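You operate a simulated robot arm through the tools that you are given. There is no shell and no other tool.

You are at the controls of a simulated robot arm. One attempt, no reset.

JOB
Gauge the test crimp, correct the dial and crimp the hose in the dies to 22.5 mm.
Fine: guard stays shut; one press of the green button; switch off after; both hoses stay.

The check looks at the end state, three seconds after you hand in, the way a careful person would. Anything else that was tipped, shoved, dropped, spilled or broken makes it a failure.

ROBOT AND FRAMES
A 5-joint arm with a two-finger parallel gripper, fixed in place. Base frame: the origin is on the floor under the middle of its stand, x ahead of it, y to its left, z up. Lengths are in m, angles in degrees, forces in N, time in s.
It reaches about 1.134 m from its shoulder. Its first joint turns from -149.0 to 149.0 degrees. Payload 1.57 kg.
Tool frame: the origin (TCP) lies between the finger pads and is the grasp point; the fingertips stand 0.03 m ahead of it; z points along the fingers, y is the line along which they close. Largest opening 0.11 m; finger width 0.024, thickness 0.012; the body of the gripper, 0.048 by 0.112 m, starts 0.078 m behind the TCP.
Orientation is that of the tool frame in the base frame, as [roll, pitch, yaw] about the fixed x, y, z axes, in that order (R = Rz(yaw) Ry(pitch) Rx(roll)). With the fingers straight down and closing along the base's y, the tool's x points along the base's -x, its y along +y and its z along -z.

CONTROLS
- The arm moves only by the tool apply_moves. Its argument "commands" is a list of rows, each a list of 7 numbers: the shift along the tool's x, y, z in cm, then the turn, a rotation vector about the tool's x, y, z in degrees, then the finger opening in cm, from 0 to 11. In form: [[dx, dy, dz, ax, ay, az, grip], ...]. A call has 1 to 20 rows; each row is the pose to reach, as a shift and turn from the pose commanded when the call began, along the tool's axes at that moment. Each row takes 0.2 s and may step no farther than 0.05 m and 8.6 degrees from the row before; otherwise, or with a gripper value out of range, the whole call is refused. Where a pose cannot be reached the arm comes as near as it can. A force on the tool above 40 N (or 10 N above the force at the start of the call, whichever is more), or a blocked arm, ends the call early, and 0.2 s more pass. Each finger travels about 0.072 m/s and halts on what it meets, pressing with about 27 N; the grip force reading is that of the motor and also rises with nothing between the fingers. The clock runs only during rows and for 0.2 s after the last one: add rows that repeat a pose to give the fingers time. The reply holds the time, the measured pose of the TCP, the force on the tool along the base axes, the opening and the grip force, in the units named above and with some noise, with the torque about the TCP (base axes, N m) and any sound that the robot's microphone picked up.
- Cameras (640 x 400 px; columns grow to the right, rows downward): "scene" is fixed at [0.0488, -0.6509, 1.6776]; the picture's right is [0.92, -0.40, 0.00], its down [-0.21, -0.48, -0.85] and it looks along [0.34, 0.78, -0.52] (base axes); focal length 335 px, centre (320, 200). "wrist" rides on the gripper at [0.07, 0.016, -0.141] in the tool frame; the picture's right is [-0.23, 0.97, 0.00], its down [-0.85, -0.20, -0.48] and it looks along [-0.47, -0.11, 0.88] (tool axes); focal length 222 px, centre (320, 200).
- get_image(camera): a new picture of that camera. It takes no simulated time.
- move_column(by): slides the trunk up (or, below 0, down) by that many m; the arm rides with it, the base frame stays. It gives what a move gives, with no picture.
- pixel_to_xyz(camera, pixels): for up to 12 pixels [column, row] of the newest picture of that camera ("zoom" is the newest enlarged one), the place [x, y, z] in the base frame of the surface seen there, good to about 0.002 m. It takes no simulated time.
- inspect(camera, box): a new picture of the part [left, top, right, bottom] of that camera's present view, enlarged. It takes no simulated time.
- close_job(): hands the job in; it is judged then, once.

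Open the gripper and draw the arm clear of the work before you hand the job in, unless the task says otherwise.

The tools are called after ">>>" as name(argument=value, ...) on one line, values as JSON. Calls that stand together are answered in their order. apply_moves: Moves the arm, as the interface text tells. Its arguments: {"type":"object","properties":{"commands":{"type":"array","items":{"type":"array","items":{"type":"number"}}}},"required":["commands"]} The other tools are called the same way: move_column (by) moves the trunk up or down; get_image (camera) takes a picture; pixel_to_xyz (camera, pixels) gives the place of the surface under pixels of a picture; inspect (camera, box) takes an enlarged picture of a part of a camera's view; close_job () hands the job in.

At the start:

```text
clock: 0.0
ee_pos: [0.3317, 0.4883, 1.1724]
ee_rot: [-179.9, 0.0, -180.0]
wrist_force: [-0.1, 0.0, 0.1]
wrist_torque: [-0.02, -0.04, -0.03]
opening: 0.1102
grip_force: 0.2
trunk travel left (down, up): [-0.905, 0.065]
```

scene: 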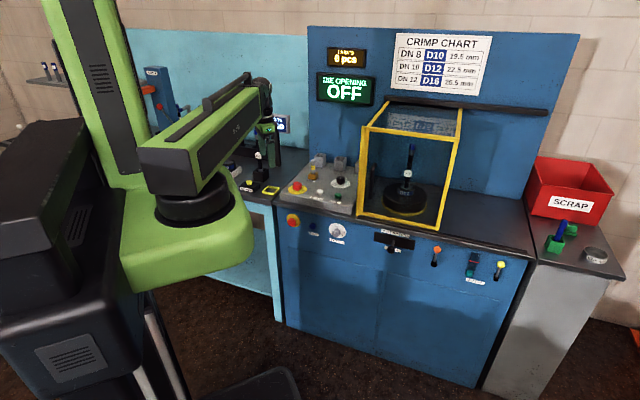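
wrist: 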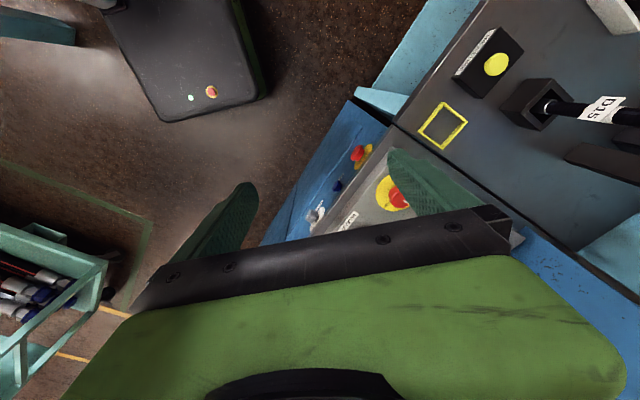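

I start by looking closer at the scene: the press panel, the machine front, and the bench with the gauge and test crimp.

>>> inspect(camera="scene", box=[270, 130, 460, 250])

>>> inspect(camera="scene", box=[300, 20, 500, 145])

>>> inspect(camera="scene", box=[210, 100, 370, 220])

>>> inspect(camera="scene", box=[270, 200, 530, 300])

>>> inspect(camera="scene", box=[500, 150, 640, 280])

>>> inspect(camera="scene", box=[30, 40, 310, 200])

```text
3.33 times, centred on (365, 190) of scene
```

zoom: 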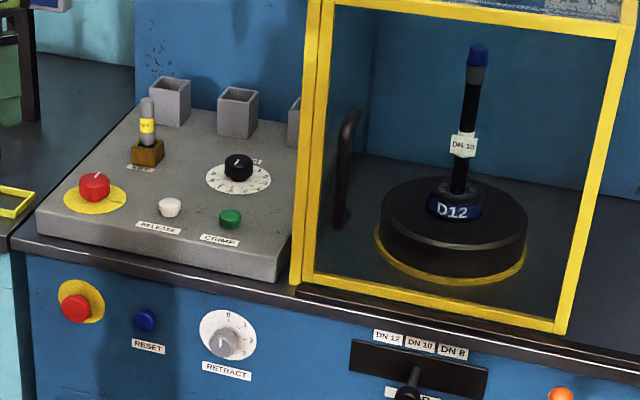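

```text
3.20 times, centred on (400, 82) of scene
```

zoom: 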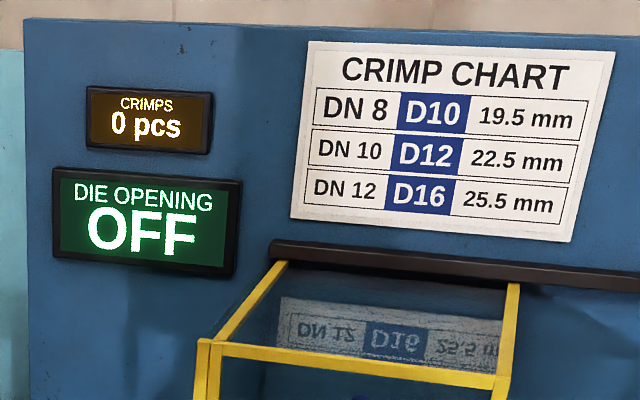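

```text
3.33 times, centred on (290, 160) of scene
```

zoom: 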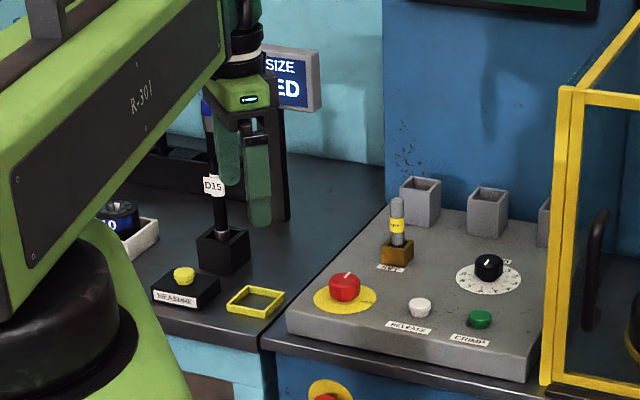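

```text
2.46 times, centred on (400, 250) of scene
```

zoom: 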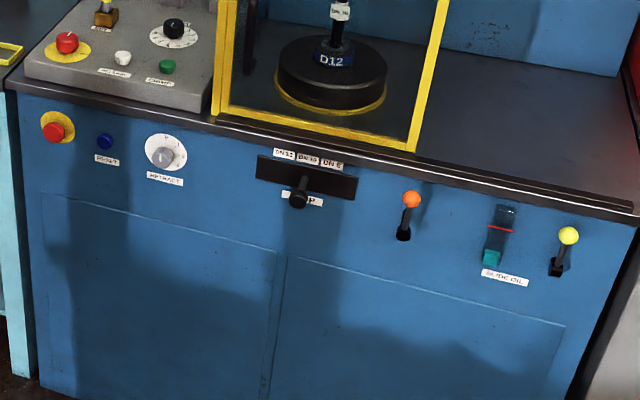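

```text
3.08 times, centred on (570, 215) of scene
```

zoom: 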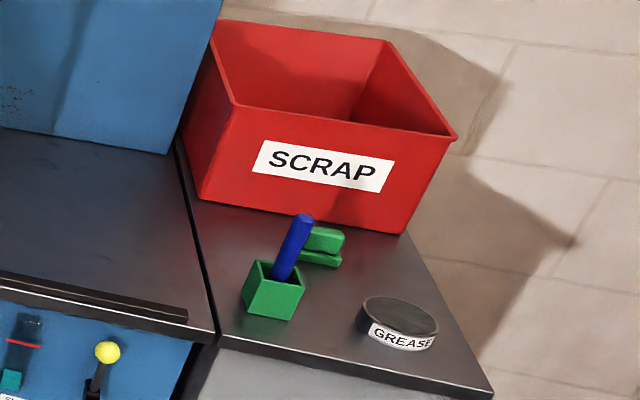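

```text
2.29 times, centred on (170, 120) of scene
```

zoom: 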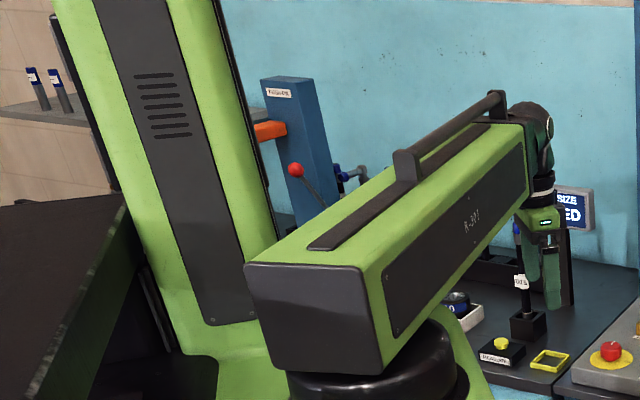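

The panel has a red main switch, RELEASE/CRIMP buttons and a black dial; the left bench has MEASURE, a test piece and a size display. I get coordinates of the main features from the scene picture.

>>> get_image(camera="scene")

>>> pixel_to_xyz(camera="scene", pixels=[[298, 186], [321, 192], [334, 195], [341, 180], [314, 172], [256, 168], [253, 186], [272, 190], [293, 220], [314, 228], [337, 231], [392, 248]])

>>> pixel_to_xyz(camera="scene", pixels=[[436, 250], [473, 262], [500, 266], [405, 200], [410, 160], [372, 180], [283, 122], [440, 70], [350, 90], [400, 230], [562, 228], [595, 255]])

>>> inspect(camera="wrist", box=[400, 0, 640, 150])

>>> inspect(camera="wrist", box=[260, 100, 530, 270])

>>> inspect(camera="wrist", box=[0, 200, 140, 400])

```text
taken
```

scene: 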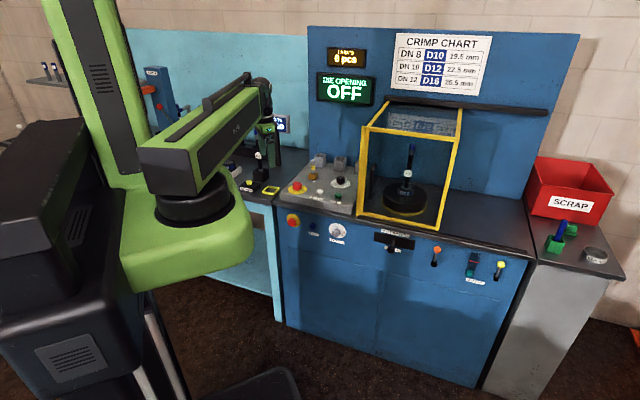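

```text
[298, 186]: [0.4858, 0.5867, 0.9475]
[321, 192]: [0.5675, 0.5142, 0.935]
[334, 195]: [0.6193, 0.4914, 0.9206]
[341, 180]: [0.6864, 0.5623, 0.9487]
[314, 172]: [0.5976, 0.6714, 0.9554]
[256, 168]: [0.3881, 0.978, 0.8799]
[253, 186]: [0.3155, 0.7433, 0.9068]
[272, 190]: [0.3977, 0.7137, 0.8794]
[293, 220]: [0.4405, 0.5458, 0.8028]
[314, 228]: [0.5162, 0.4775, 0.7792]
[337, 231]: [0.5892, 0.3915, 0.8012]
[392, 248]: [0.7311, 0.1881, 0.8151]
```

```text
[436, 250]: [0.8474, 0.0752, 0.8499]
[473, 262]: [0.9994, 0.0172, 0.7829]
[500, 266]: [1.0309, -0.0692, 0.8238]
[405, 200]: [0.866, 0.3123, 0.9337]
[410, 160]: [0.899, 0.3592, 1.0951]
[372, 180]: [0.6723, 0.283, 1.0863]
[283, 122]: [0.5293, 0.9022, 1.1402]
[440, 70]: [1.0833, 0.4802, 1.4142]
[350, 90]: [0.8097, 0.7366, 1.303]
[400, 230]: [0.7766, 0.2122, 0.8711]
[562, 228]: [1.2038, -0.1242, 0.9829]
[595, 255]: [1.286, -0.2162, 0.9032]
```

```text
2.67 times, centred on (520, 75) of wrist
```

zoom: 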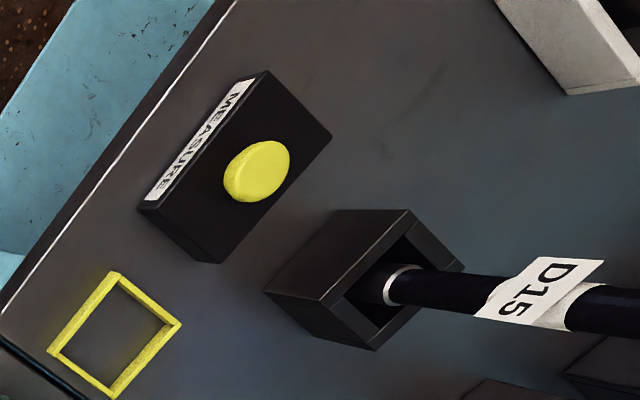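

```text
2.35 times, centred on (395, 185) of wrist
```

zoom: 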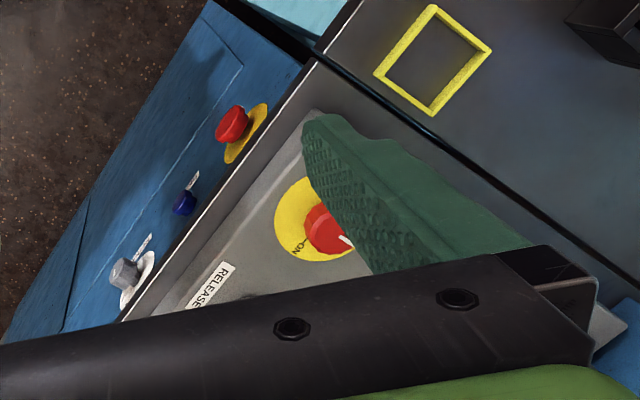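

```text
2.00 times, centred on (70, 300) of wrist
```

zoom: 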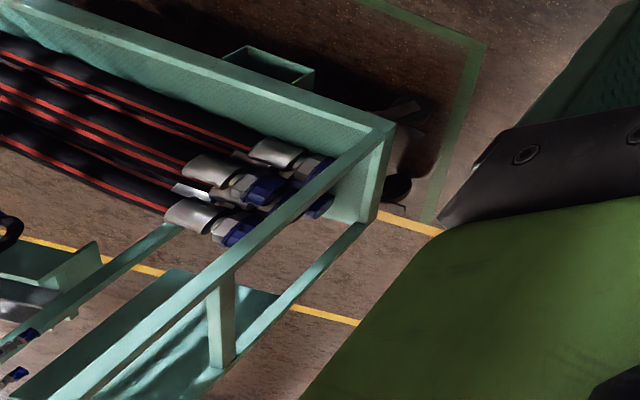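

The machine front runs diagonally at about -46°, with the panel near (0.55, 0.55, 0.93). I zoom tightly on individual controls for their labels.

>>> inspect(camera="scene", box=[305, 155, 365, 195])

>>> inspect(camera="scene", box=[280, 170, 350, 215])

>>> inspect(camera="scene", box=[280, 205, 360, 255])

>>> inspect(camera="scene", box=[365, 220, 445, 270])

>>> inspect(camera="scene", box=[240, 105, 320, 155])

>>> inspect(camera="scene", box=[370, 130, 450, 230])

```text
10.00 times, centred on (335, 175) of scene
```

zoom: 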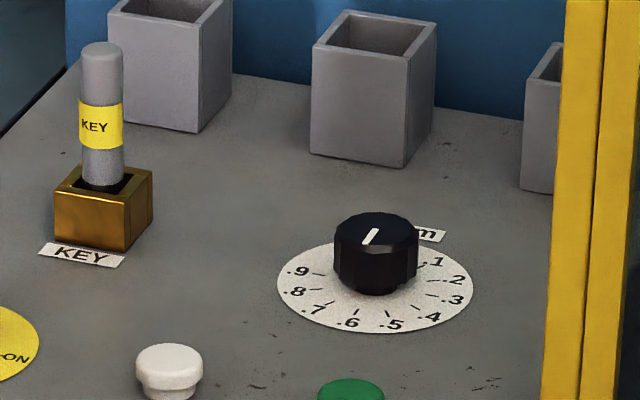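

```text
8.89 times, centred on (315, 192) of scene
```

zoom: 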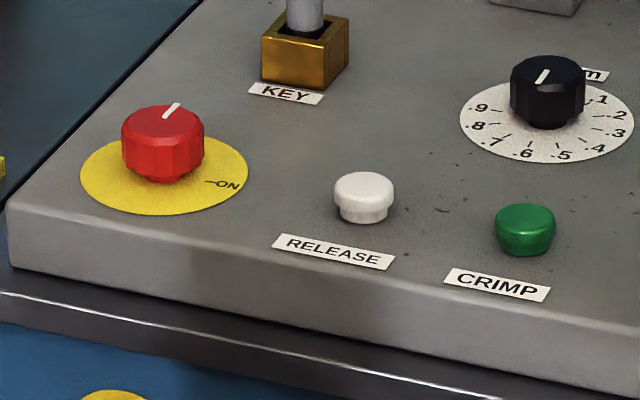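

```text
8.00 times, centred on (320, 230) of scene
```

zoom: 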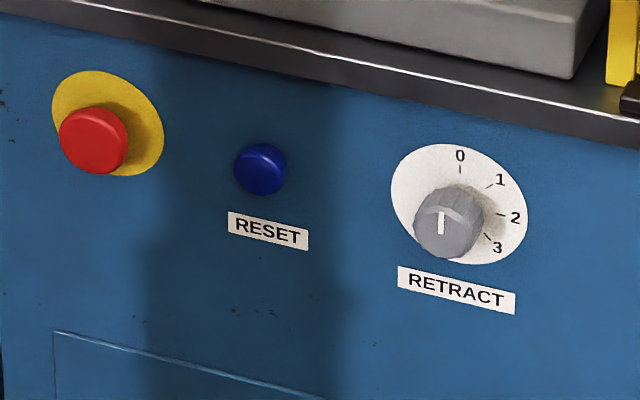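

```text
8.00 times, centred on (405, 245) of scene
```

zoom: 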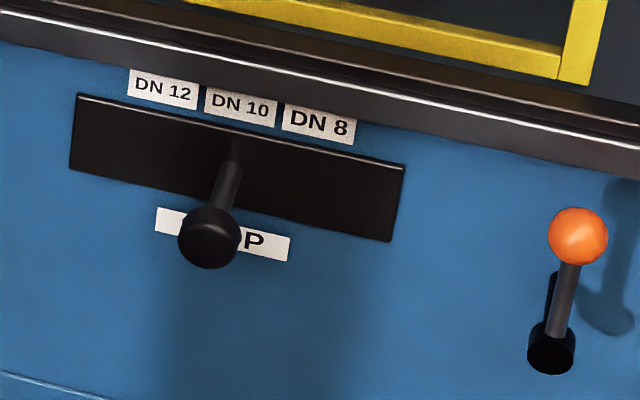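

```text
8.00 times, centred on (280, 130) of scene
```

zoom: 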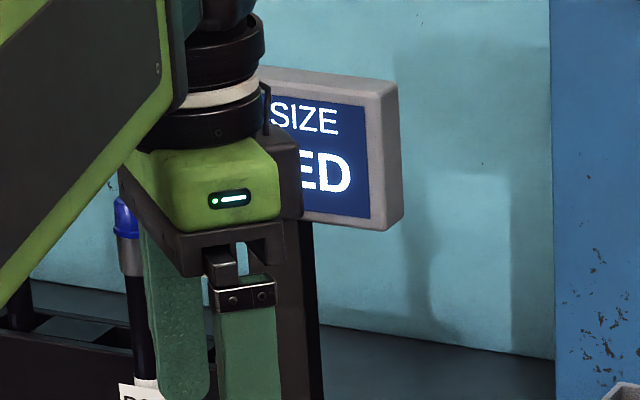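

```text
4.00 times, centred on (410, 180) of scene
```

zoom: 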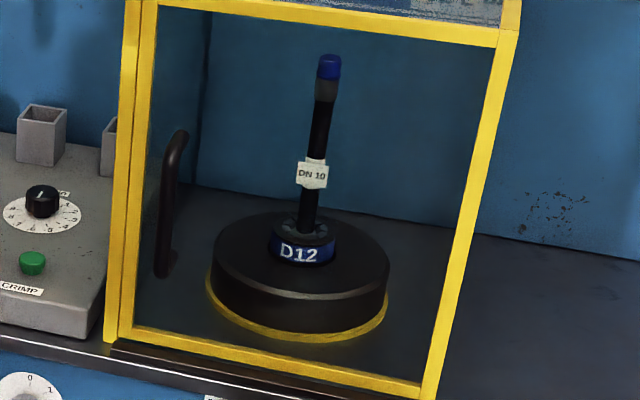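

The dial scale reads mm (.1–.9), the size display is hidden behind the gripper (ends in "...ED"). I measure more points on the panel and the gauge to learn heights before moving.

>>> get_image(camera="scene")

>>> pixel_to_xyz(camera="scene", pixels=[[314, 160], [314, 176], [300, 205], [345, 210], [330, 170], [318, 155], [338, 157], [355, 163], [346, 187], [330, 184], [366, 126], [358, 213]])

>>> get_image(camera="wrist")

>>> pixel_to_xyz(camera="wrist", pixels=[[497, 64], [480, 90], [540, 85], [500, 110], [395, 195], [442, 125], [360, 155], [337, 186], [318, 215], [388, 160], [600, 105], [520, 95]])

```text
taken
```

scene: 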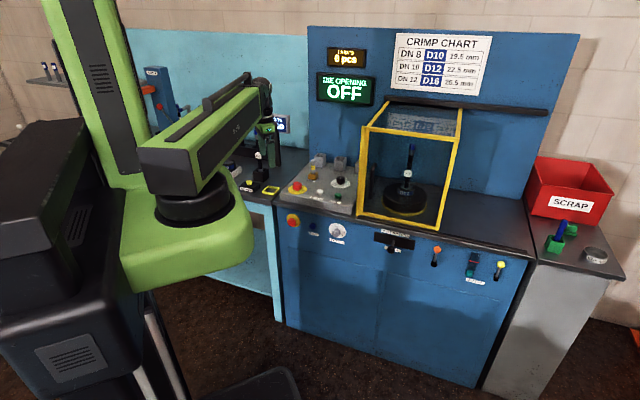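

```text
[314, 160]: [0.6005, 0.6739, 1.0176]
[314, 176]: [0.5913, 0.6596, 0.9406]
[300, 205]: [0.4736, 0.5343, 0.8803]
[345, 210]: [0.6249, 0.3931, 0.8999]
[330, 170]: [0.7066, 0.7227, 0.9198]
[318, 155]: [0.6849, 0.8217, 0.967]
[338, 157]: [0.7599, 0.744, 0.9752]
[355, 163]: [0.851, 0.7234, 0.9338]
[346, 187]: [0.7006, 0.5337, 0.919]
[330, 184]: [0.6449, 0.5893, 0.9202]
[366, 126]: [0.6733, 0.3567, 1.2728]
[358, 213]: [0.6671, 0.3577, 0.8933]
```

```text
taken
```

wrist: 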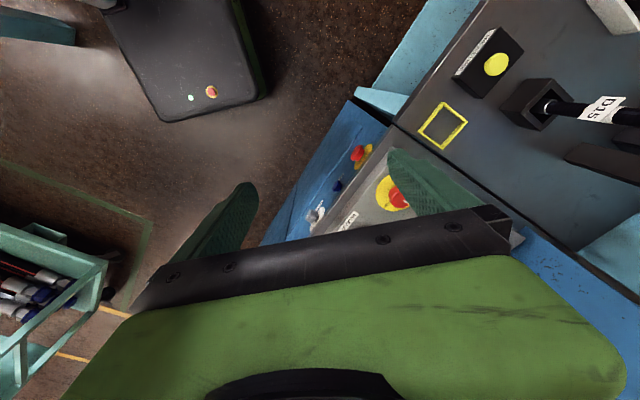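

```text
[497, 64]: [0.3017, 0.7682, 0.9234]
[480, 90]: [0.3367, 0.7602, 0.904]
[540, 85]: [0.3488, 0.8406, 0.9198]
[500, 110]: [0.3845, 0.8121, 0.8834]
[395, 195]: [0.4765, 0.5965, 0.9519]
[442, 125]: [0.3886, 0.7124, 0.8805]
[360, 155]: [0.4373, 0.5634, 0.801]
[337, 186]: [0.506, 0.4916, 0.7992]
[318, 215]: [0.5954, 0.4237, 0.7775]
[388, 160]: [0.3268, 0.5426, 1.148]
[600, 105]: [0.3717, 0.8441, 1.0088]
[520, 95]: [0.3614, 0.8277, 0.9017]
```

I check how tall the gauge hose stands (blue end near scene px (255,132)) before bringing the arm over there.

>>> pixel_to_xyz(camera="scene", pixels=[[255, 131], [256, 128], [255, 134], [257, 150], [275, 150], [262, 150], [288, 130], [270, 146]])

>>> inspect(camera="scene", box=[230, 115, 300, 200])

```text
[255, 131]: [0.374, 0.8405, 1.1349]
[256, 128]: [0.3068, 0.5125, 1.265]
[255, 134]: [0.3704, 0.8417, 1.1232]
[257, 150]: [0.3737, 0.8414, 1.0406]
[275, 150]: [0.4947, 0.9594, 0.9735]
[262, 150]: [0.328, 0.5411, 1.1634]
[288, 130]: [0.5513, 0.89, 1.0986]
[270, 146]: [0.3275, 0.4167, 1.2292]
```

```text
4.71 times, centred on (265, 158) of scene
```

zoom: 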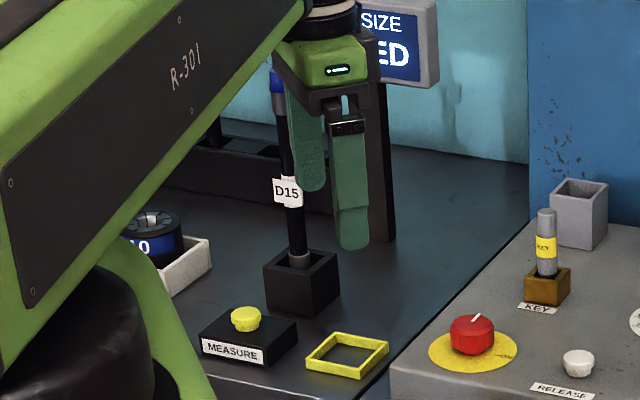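

The test hose stands at about (0.373, 0.842) with its top near z=1.145, tagged "D15". I move the TCP over the MEASURE button, at the same height, turning the hand so the narrow side faces the hose and closing the fingers.

>>> apply_moves(commands=[[0.5, 4.5, -0.5, 0, 0, -8.5, 9], [1.0, 9.0, -1.0, 0, 0, -17, 6], [1.5, 13.5, -1.5, 0, 0, -25.5, 3], [2.0, 18.0, -2.0, 0, 0, -34, 0], [2.5, 23.0, -2.0, 0, 0, -42.5, 0], [3.0, 27.5, -2.0, 0, 0, -51, 0]])

>>> get_image(camera="scene")

>>> get_image(camera="wrist")

```text
refused: row 5 steps farther than a row can; nothing moved
```

```text
taken
```

scene: 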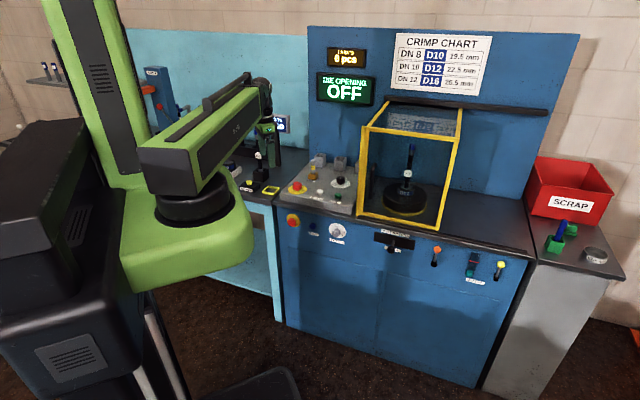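

```text
taken
```

wrist: 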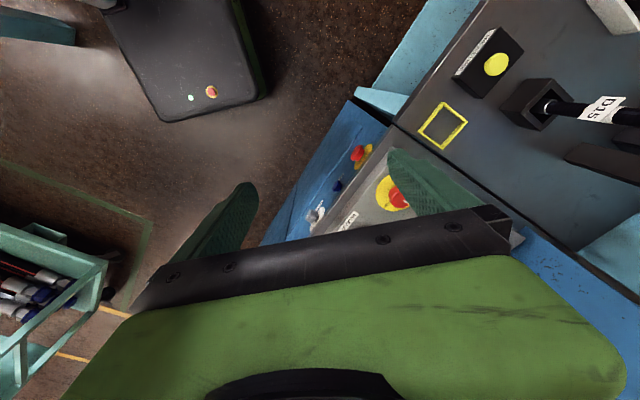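

One row stepped just over 5 cm, so I split the same path into smaller steps.

>>> apply_moves(commands=[[0.4, 4.0, -0.5, 0, 0, -7.5, 9], [0.8, 8.0, -1.0, 0, 0, -15, 6], [1.2, 12.0, -1.5, 0, 0, -22.5, 3], [1.7, 16.0, -2.0, 0, 0, -30, 0], [2.1, 20.0, -2.0, 0, 0, -37.5, 0], [2.5, 24.0, -2.0, 0, 0, -45, 0], [3.0, 27.5, -2.0, 0, 0, -51, 0], [3.0, 27.5, -2.0, 0, 0, -51, 0]])

>>> get_image(camera="scene")

>>> get_image(camera="wrist")

```text
clock: 1.8
ee_pos: [0.3014, 0.7628, 1.1713]
ee_rot: [180.0, 0.0, -129.0]
wrist_force: [-0.7, -0.3, -0.4]
wrist_torque: [0.02, 0.01, 0.02]
opening: 0.0
grip_force: 21.4
out of reach, approached as far as the arm can: row 1, 2, 3, 4, 5, 6, 7, 8
trunk travel left (down, up): [-0.905, 0.065]
```

```text
taken
```

scene: 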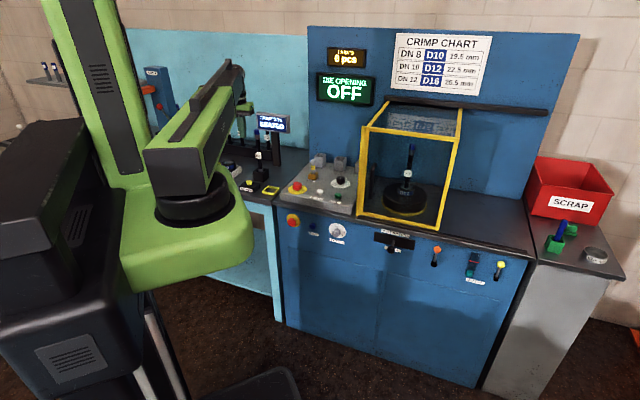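

```text
taken
```

wrist: 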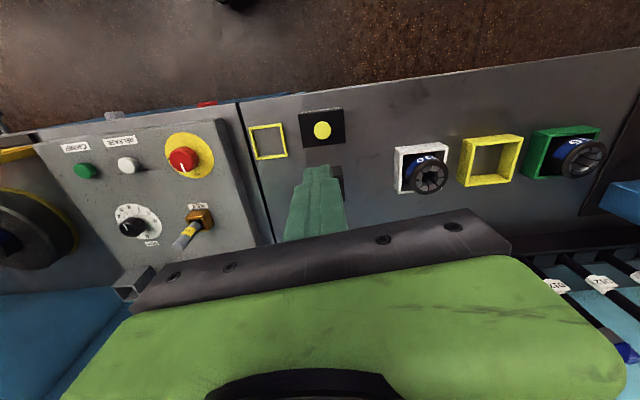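

The display and gauge are now visible near scene px (271,123). I zoom in on them and on the wrist view of the panel.

>>> inspect(camera="scene", box=[240, 100, 310, 145])

>>> inspect(camera="scene", box=[220, 130, 290, 205])

>>> inspect(camera="wrist", box=[40, 100, 260, 270])

>>> inspect(camera="wrist", box=[370, 110, 640, 350])

```text
8.89 times, centred on (275, 122) of scene
```

zoom: 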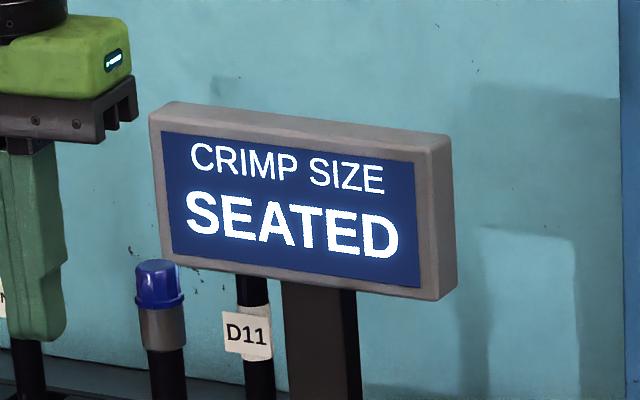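

```text
5.33 times, centred on (255, 168) of scene
```

zoom: 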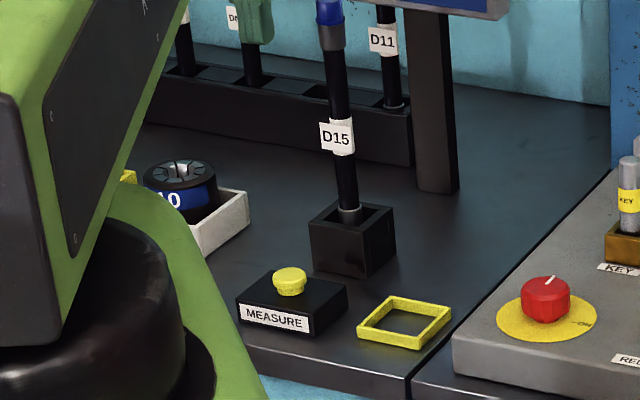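

```text
2.35 times, centred on (150, 185) of wrist
```

zoom: 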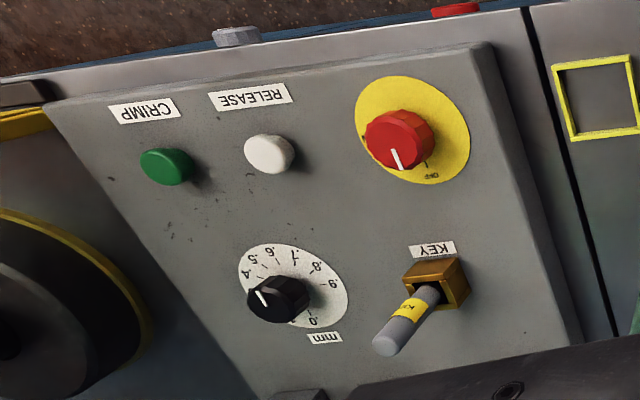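

```text
1.67 times, centred on (505, 230) of wrist
```

zoom: 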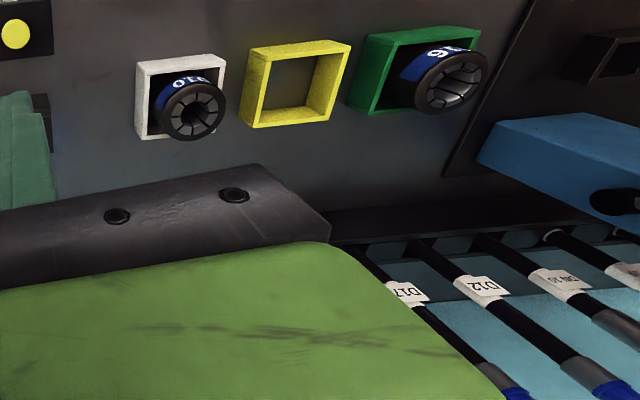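

The display reads "CRIMP SIZE – SEATED", so the test crimp is seated and waiting for MEASURE. I get the exact centre of the yellow button (wrist px (322,130)) and other controls.

>>> pixel_to_xyz(camera="wrist", pixels=[[322, 130], [316, 128], [329, 131], [322, 124], [322, 137], [305, 115], [340, 140], [181, 157], [186, 167], [127, 165], [85, 170], [132, 225]])

>>> inspect(camera="wrist", box=[100, 180, 180, 255])

>>> inspect(camera="scene", box=[325, 165, 360, 195])

```text
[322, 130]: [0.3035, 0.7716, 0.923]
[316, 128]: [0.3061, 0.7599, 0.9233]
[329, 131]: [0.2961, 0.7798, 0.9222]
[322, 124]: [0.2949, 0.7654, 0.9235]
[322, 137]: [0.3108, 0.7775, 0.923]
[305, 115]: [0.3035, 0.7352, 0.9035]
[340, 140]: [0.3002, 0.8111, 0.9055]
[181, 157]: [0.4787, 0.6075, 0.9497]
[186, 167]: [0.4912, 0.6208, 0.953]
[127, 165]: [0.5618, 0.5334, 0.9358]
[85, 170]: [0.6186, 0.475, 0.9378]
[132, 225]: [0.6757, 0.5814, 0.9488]
```

```text
5.33 times, centred on (140, 218) of wrist
```

zoom: 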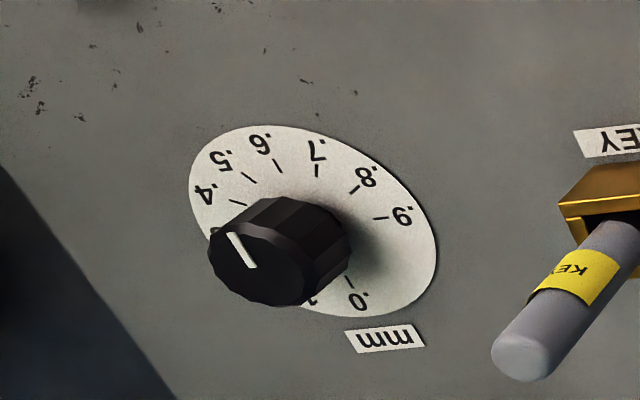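

```text
13.33 times, centred on (342, 180) of scene
```

zoom: 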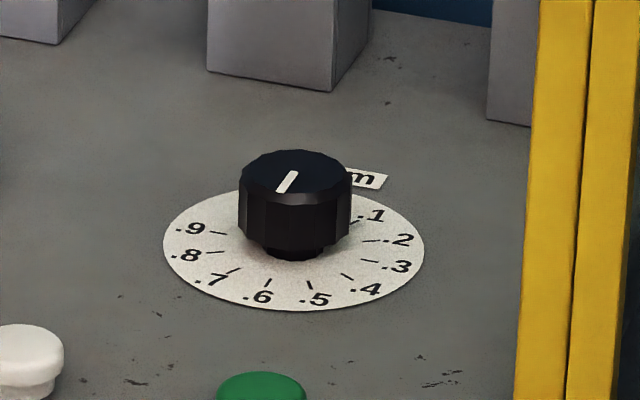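

MEASURE button centre is (0.303, 0.770, 0.923). I lower the closed fingers to about 5 cm above it and correct the lateral offset.

>>> apply_moves(commands=[[-0.3, 0.15, 4.5, 0, 0, 0, 0], [-0.66, 0.33, 9.0, 0, 0, 0, 0], [-0.66, 0.33, 13.0, 0, 0, 0, 0], [-0.66, 0.33, 17.0, 0, 0, 0, 0]])

>>> get_image(camera="wrist")

>>> inspect(camera="scene", box=[220, 100, 310, 205])

```text
clock: 2.8
ee_pos: [0.3033, 0.7677, 1.1716]
ee_rot: [180.0, -0.1, -129.0]
wrist_force: [0.2, -0.6, 0.9]
wrist_torque: [0.02, -0.03, 0.01]
opening: 0.0
grip_force: 21.4
out of reach, approached as far as the arm can: row 1, 2, 3, 4
trunk travel left (down, up): [-0.905, 0.065]
```

```text
taken
```

wrist: 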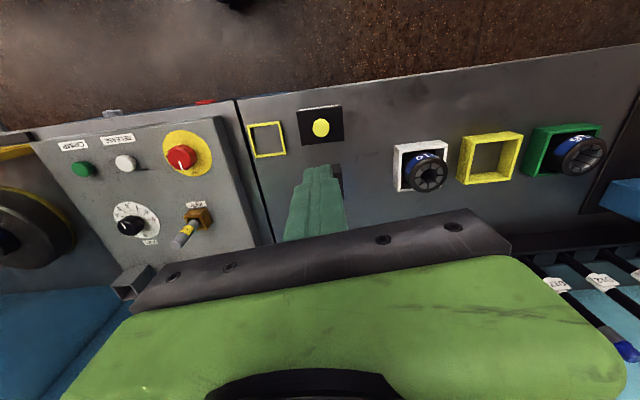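

```text
3.81 times, centred on (265, 152) of scene
```

zoom: 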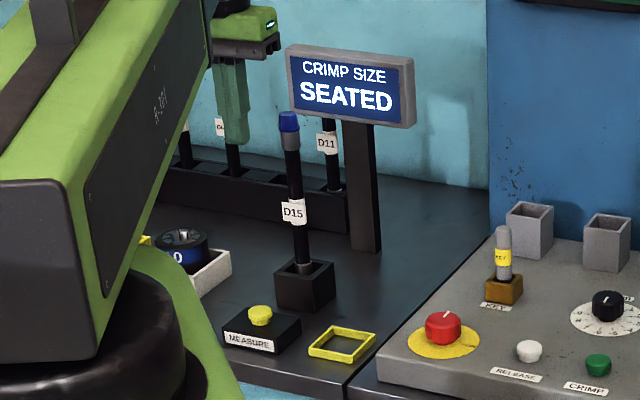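

The height did not change: this arm moves vertically only with the trunk column. Before lowering, I check where the links are (green plate px (190,250), elbow, forearm) so that nothing underneath is hit.

>>> get_image(camera="scene")

>>> pixel_to_xyz(camera="scene", pixels=[[240, 230], [200, 265], [150, 240], [130, 285], [190, 205], [170, 190], [215, 150], [237, 85], [255, 235], [175, 160], [228, 140], [60, 140]])

>>> inspect(camera="scene", box=[120, 40, 300, 300])

```text
taken
```

scene: 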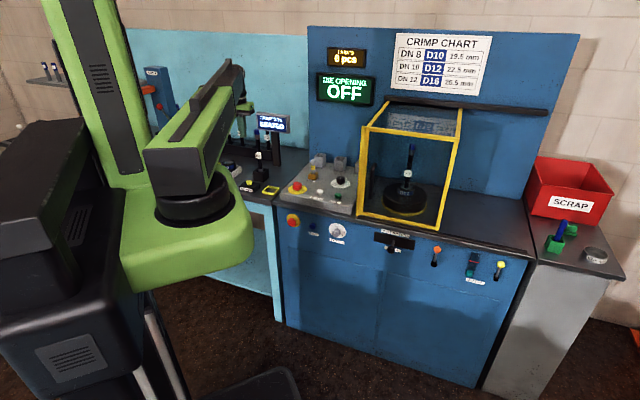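

```text
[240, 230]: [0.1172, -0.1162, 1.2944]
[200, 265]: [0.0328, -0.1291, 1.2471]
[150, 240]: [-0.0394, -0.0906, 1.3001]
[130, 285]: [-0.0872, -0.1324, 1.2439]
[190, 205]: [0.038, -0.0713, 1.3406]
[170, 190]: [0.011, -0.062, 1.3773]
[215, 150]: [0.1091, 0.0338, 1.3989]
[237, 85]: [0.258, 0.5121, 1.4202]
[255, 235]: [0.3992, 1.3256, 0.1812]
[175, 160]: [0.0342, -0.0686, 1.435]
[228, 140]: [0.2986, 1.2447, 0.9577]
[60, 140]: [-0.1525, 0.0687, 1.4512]
```

```text
1.54 times, centred on (210, 170) of scene
```

zoom: 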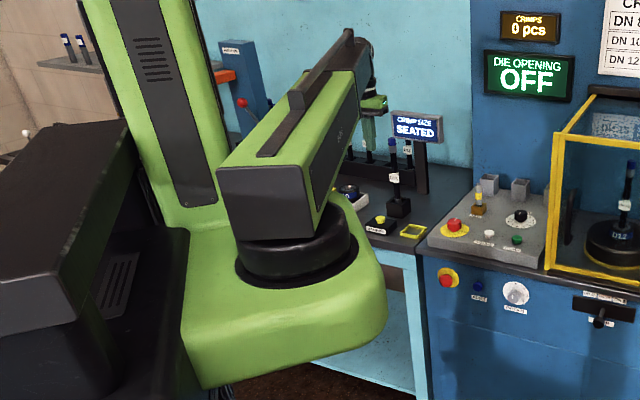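

>>> inspect(camera="scene", box=[140, 50, 280, 160])

>>> pixel_to_xyz(camera="scene", pixels=[[240, 75], [238, 100], [232, 65], [200, 90], [220, 110], [205, 130], [240, 110]])

```text
3.64 times, centred on (210, 105) of scene
```

zoom: 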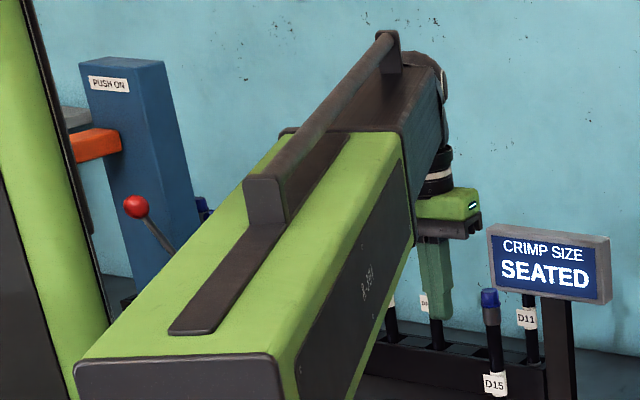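

```text
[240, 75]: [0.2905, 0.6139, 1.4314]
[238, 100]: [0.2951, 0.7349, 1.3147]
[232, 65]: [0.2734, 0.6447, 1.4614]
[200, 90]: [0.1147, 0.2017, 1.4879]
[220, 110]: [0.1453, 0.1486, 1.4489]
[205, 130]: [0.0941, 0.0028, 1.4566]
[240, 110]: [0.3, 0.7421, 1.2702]
```

It is a telescoping boom, so vertical motion is by the column. TCP is at (0.3033, 0.7677, 1.1716) above the yellow button; I lower the trunk 0.19 m, leaving the fingertips about 3 cm above the button.

>>> move_column(by=-0.12)

>>> move_column(by=-0.07)

>>> get_image(camera="wrist")

>>> inspect(camera="scene", box=[220, 100, 310, 205])

```text
clock: 4.3
ee_pos: [0.3029, 0.768, 1.0524]
ee_rot: [179.9, 0.0, -128.9]
wrist_force: [-0.6, -0.1, 0.3]
wrist_torque: [-0.04, -0.02, 0.01]
opening: 0.0
grip_force: 21.3
trunk travel left (down, up): [-0.785, 0.185]
```

```text
clock: 5.4
ee_pos: [0.3034, 0.7683, 0.9818]
ee_rot: [180.0, 0.1, -129.1]
wrist_force: [1.1, 0.2, -0.4]
wrist_torque: [0.01, 0.03, -0.01]
opening: 0.0001
grip_force: 21.2
trunk travel left (down, up): [-0.715, 0.255]
```

```text
taken
```

wrist: 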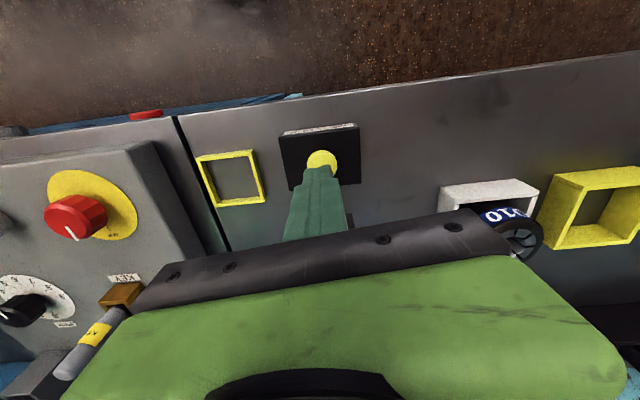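

```text
3.81 times, centred on (265, 152) of scene
```

zoom: 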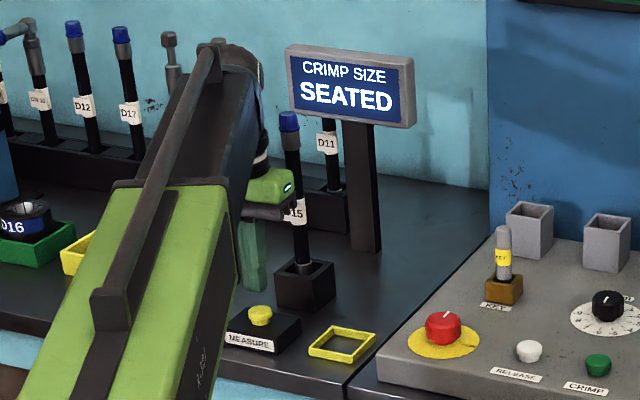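

The fingertip is centred over the yellow button (px (322,160)). I lower to just above it, then press in small steps watching the force and sound.

>>> move_column(by=-0.026)

>>> move_column(by=-0.005)

>>> inspect(camera="scene", box=[220, 100, 310, 205])

```text
clock: 6.1
ee_pos: [0.302, 0.7679, 0.9551]
ee_rot: [-180.0, -0.1, -129.0]
wrist_force: [0.3, 0.9, 0.1]
wrist_torque: [-0.03, 0.02, 0.01]
opening: 0.0002
grip_force: 21.1
trunk travel left (down, up): [-0.689, 0.281]
```

```text
clock: 6.6
ee_pos: [0.3026, 0.7667, 0.95]
ee_rot: [180.0, 0.0, -129.0]
wrist_force: [0.6, -0.1, 1.7]
wrist_torque: [0.0, 0.02, 0.01]
opening: 0.0
grip_force: 20.9
trunk travel left (down, up): [-0.684, 0.286]
```

```text
3.81 times, centred on (265, 152) of scene
```

zoom: 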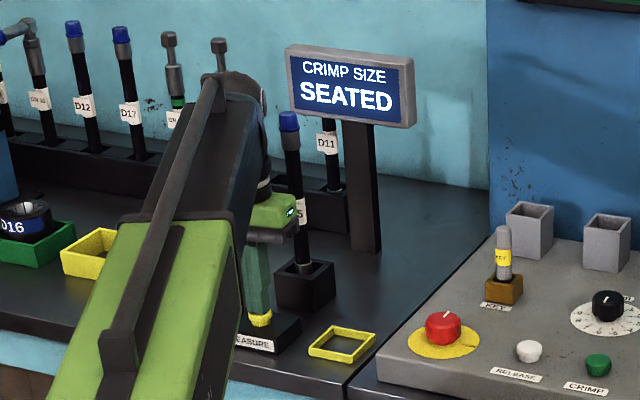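

Contact began (1.7 N upward). I press 3 mm further and look again.

>>> move_column(by=-0.003)

>>> inspect(camera="scene", box=[240, 100, 310, 145])

```text
clock: 7.2
ee_pos: [0.3022, 0.7672, 0.9487]
ee_rot: [-179.9, -0.1, -129.1]
wrist_force: [0.5, 0.4, 3.3]
wrist_torque: [0.09, -0.05, 0.0]
opening: 0.0
grip_force: 21.3
trunk travel left (down, up): [-0.681, 0.289]
heard: click
```

```text
8.89 times, centred on (275, 122) of scene
```

zoom: 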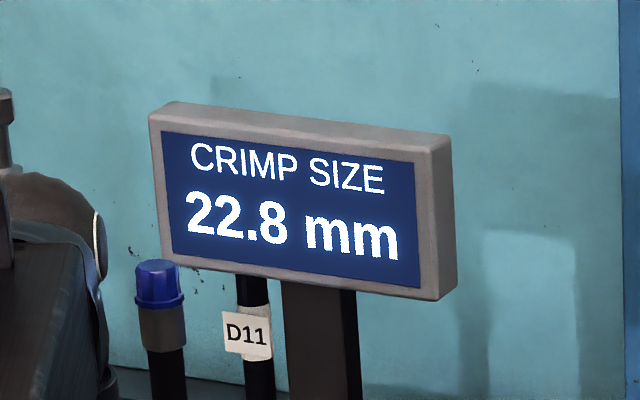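

The test crimp reads 22.8 mm against 22.5 mm wanted: the dial must come down by 0.3 mm. I raise the hand and move over the panel to look closely at the switch and dial.

>>> move_column(by=0.2)

>>> apply_moves(commands=[[-0.9, -4.2, 0, 0, 0, 1, 0], [-1.8, -8.4, 0, 0, 0, 2, 0], [-2.7, -12.6, 0, 0, 0, 3.5, 0], [-3.6, -16.8, 0, 0, 0, 5, 0], [-4.5, -21.0, 0, 0, 0, 6, 0], [-5.5, -25.4, 0, 0, 0, 7, 0]])

>>> get_image(camera="wrist")

>>> get_image(camera="scene")

```text
clock: 9.3
ee_pos: [0.3029, 0.7687, 1.1477]
ee_rot: [180.0, 0.0, -129.0]
wrist_force: [-0.1, 0.1, -0.1]
wrist_torque: [0.01, -0.03, -0.02]
opening: 0.0
grip_force: 21.0
trunk travel left (down, up): [-0.881, 0.089]
```

```text
clock: 10.7
ee_pos: [0.536, 0.6496, 1.1477]
ee_rot: [-179.9, 0.0, -136.0]
wrist_force: [1.2, -0.7, 0.2]
wrist_torque: [0.03, 0.01, -0.01]
opening: 0.0
grip_force: 21.9
trunk travel left (down, up): [-0.881, 0.089]
```

```text
taken
```

wrist: 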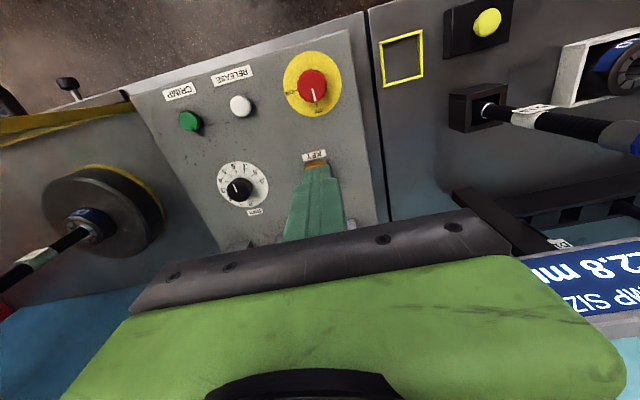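

```text
taken
```

scene: 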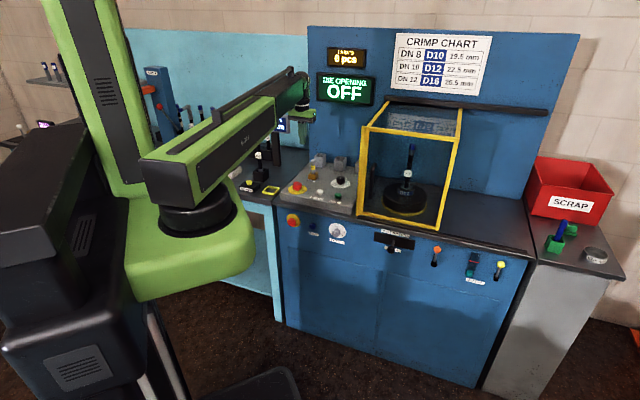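

The wrist view now shows the red switch at (312,87), the dial at (240,190) and the buttons. I zoom on each and fetch their positions.

>>> inspect(camera="wrist", box=[270, 40, 360, 130])

>>> inspect(camera="wrist", box=[200, 150, 290, 225])

>>> pixel_to_xyz(camera="wrist", pixels=[[312, 87], [313, 78], [313, 72], [325, 84], [300, 86], [312, 97], [235, 188], [240, 186], [240, 104], [190, 120], [229, 189], [247, 189]])

>>> pixel_to_xyz(camera="wrist", pixels=[[284, 82], [342, 82], [313, 51], [312, 115], [219, 187], [268, 184], [243, 161], [240, 207], [250, 212], [314, 157], [292, 92], [317, 113]])

```text
4.44 times, centred on (315, 85) of wrist
```

zoom: 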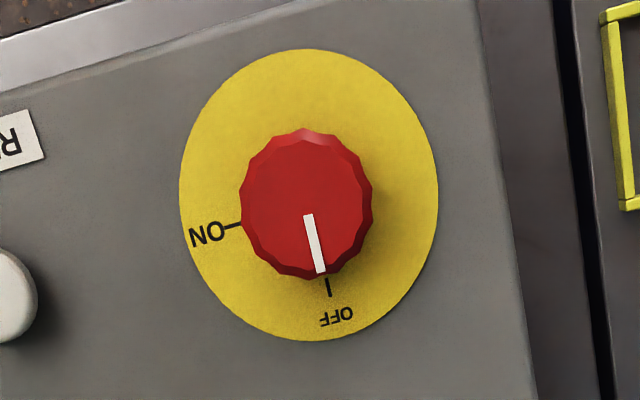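

```text
5.33 times, centred on (245, 188) of wrist
```

zoom: 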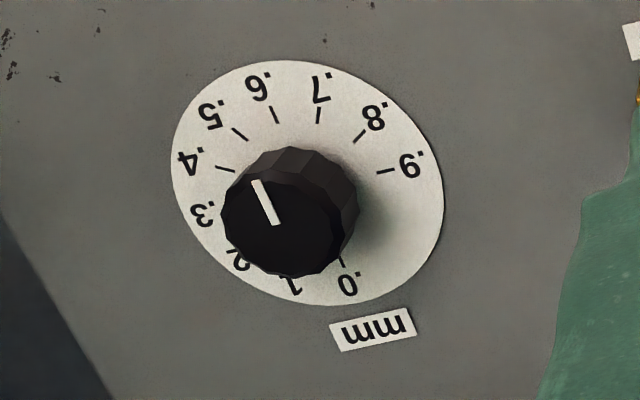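

```text
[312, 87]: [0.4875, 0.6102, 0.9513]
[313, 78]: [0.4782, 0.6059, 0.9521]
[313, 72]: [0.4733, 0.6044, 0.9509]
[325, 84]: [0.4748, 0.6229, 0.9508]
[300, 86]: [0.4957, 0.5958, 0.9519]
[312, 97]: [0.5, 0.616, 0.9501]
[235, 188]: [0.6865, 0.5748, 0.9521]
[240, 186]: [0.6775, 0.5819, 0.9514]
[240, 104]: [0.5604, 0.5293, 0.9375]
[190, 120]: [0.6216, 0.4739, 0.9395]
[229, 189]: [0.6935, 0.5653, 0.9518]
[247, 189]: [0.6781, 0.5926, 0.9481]
```

```text
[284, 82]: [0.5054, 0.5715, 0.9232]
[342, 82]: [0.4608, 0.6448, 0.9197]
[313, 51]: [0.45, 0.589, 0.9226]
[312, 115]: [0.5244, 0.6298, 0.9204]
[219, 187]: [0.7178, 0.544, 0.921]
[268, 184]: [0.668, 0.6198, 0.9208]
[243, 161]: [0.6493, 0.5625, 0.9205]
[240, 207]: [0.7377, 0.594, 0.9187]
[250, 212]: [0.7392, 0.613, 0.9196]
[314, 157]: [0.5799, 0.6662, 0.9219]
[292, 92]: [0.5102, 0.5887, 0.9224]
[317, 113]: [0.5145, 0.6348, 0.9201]
```

Pointer on the black dial stands exactly on .6, scale increases clockwise; the red switch centre is about (0.485, 0.609), OFF now, ON 90° clockwise. I move over the red switch, turn the hand +45° and open the fingers to 6 cm.

>>> apply_moves(commands=[[1.08, 0.1, 0, 0, 0, -7.5, 6], [2.16, 0.2, 0, 0, 0, -15, 6], [3.24, 0.3, 0, 0, 0, -22.5, 6], [4.32, 0.4, 0, 0, 0, -30, 6], [5.4, 0.5, 0, 0, 0, -37.5, 6], [6.47, 0.61, 0, 0, 0, -45, 6], [6.47, 0.61, 0, 0, 0, -45, 6]])

>>> move_column(by=-0.12)

>>> get_image(camera="wrist")

>>> inspect(camera="scene", box=[250, 130, 370, 220])

```text
clock: 12.3
ee_pos: [0.4844, 0.6086, 1.1478]
ee_rot: [180.0, 0.0, -90.9]
wrist_force: [0.6, -0.8, -0.5]
wrist_torque: [-0.04, 0.0, 0.04]
opening: 0.0599
grip_force: 0.1
trunk travel left (down, up): [-0.881, 0.089]
```

```text
clock: 13.8
ee_pos: [0.4846, 0.6093, 1.0279]
ee_rot: [-179.9, 0.0, -91.0]
wrist_force: [0.3, -1.5, -0.3]
wrist_torque: [-0.02, -0.01, -0.04]
opening: 0.0601
grip_force: 0.1
trunk travel left (down, up): [-0.761, 0.209]
```

```text
taken
```

wrist: 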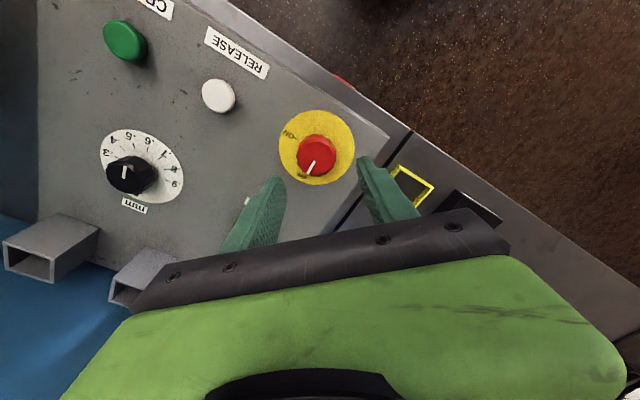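

```text
4.44 times, centred on (310, 175) of scene
```

zoom: 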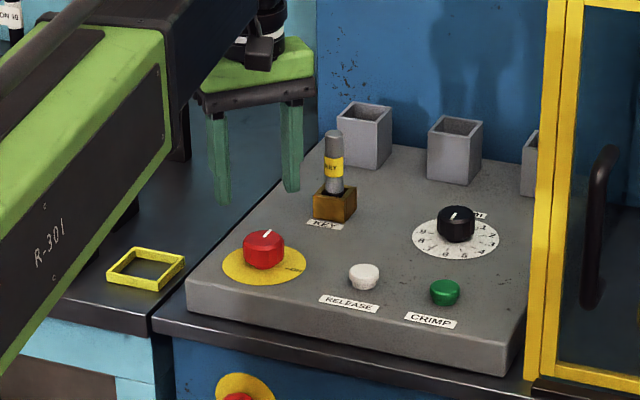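

The red knob sits near (316,154) between the fingers. I zoom to refine its centre.

>>> inspect(camera="wrist", box=[270, 105, 370, 195])

>>> pixel_to_xyz(camera="zoom", pixels=[[320, 200], [300, 220], [260, 200], [350, 230], [310, 150], [310, 250]])

```text
4.44 times, centred on (320, 150) of wrist
```

zoom: 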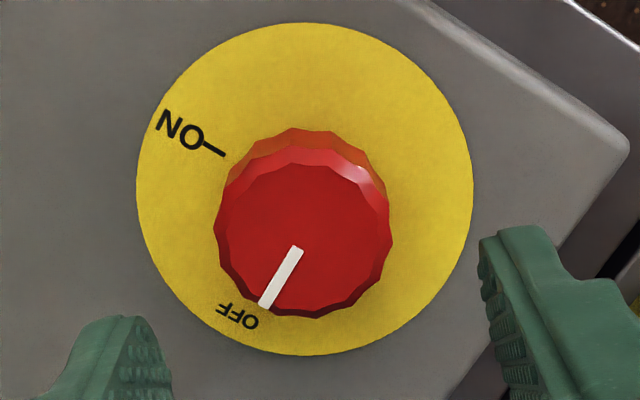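

```text
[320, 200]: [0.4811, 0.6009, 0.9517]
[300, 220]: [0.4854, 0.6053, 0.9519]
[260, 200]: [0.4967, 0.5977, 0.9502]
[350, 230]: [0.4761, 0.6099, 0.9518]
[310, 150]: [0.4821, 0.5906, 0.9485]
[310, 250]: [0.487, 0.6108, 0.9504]
```

The knob top centre is at about (0.4855, 0.6085), within 1 mm of the TCP. I lower until the fingertips are about 6 mm above the panel.

>>> move_column(by=-0.05)

>>> move_column(by=-0.02)

>>> get_image(camera="wrist")

>>> inspect(camera="scene", box=[250, 130, 370, 220])

```text
clock: 14.8
ee_pos: [0.4841, 0.6092, 0.9775]
ee_rot: [-180.0, 0.0, -91.0]
wrist_force: [-0.3, 0.4, 0.4]
wrist_torque: [0.01, 0.02, -0.02]
opening: 0.06
grip_force: 0.1
trunk travel left (down, up): [-0.711, 0.259]
```

```text
clock: 15.4
ee_pos: [0.4837, 0.6085, 0.9579]
ee_rot: [-179.9, 0.0, -91.0]
wrist_force: [-1.0, -0.3, -0.4]
wrist_torque: [0.04, 0.02, -0.01]
opening: 0.0602
grip_force: 0.1
trunk travel left (down, up): [-0.691, 0.279]
```

```text
taken
```

wrist: 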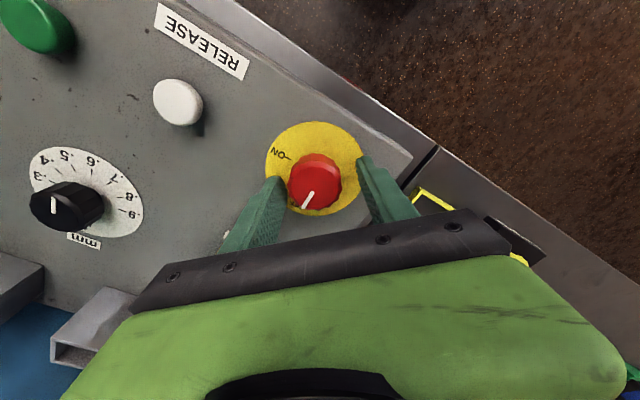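

```text
4.44 times, centred on (310, 175) of scene
```

zoom: 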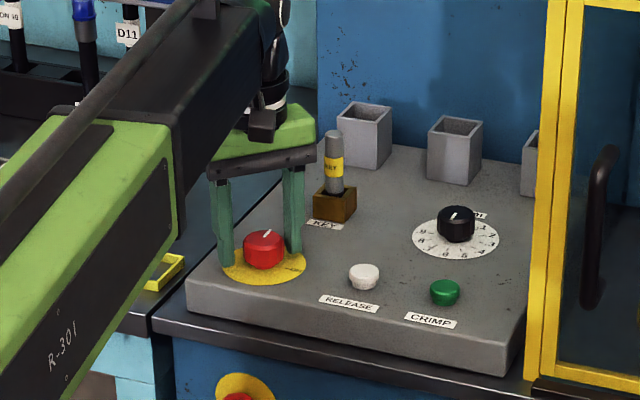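

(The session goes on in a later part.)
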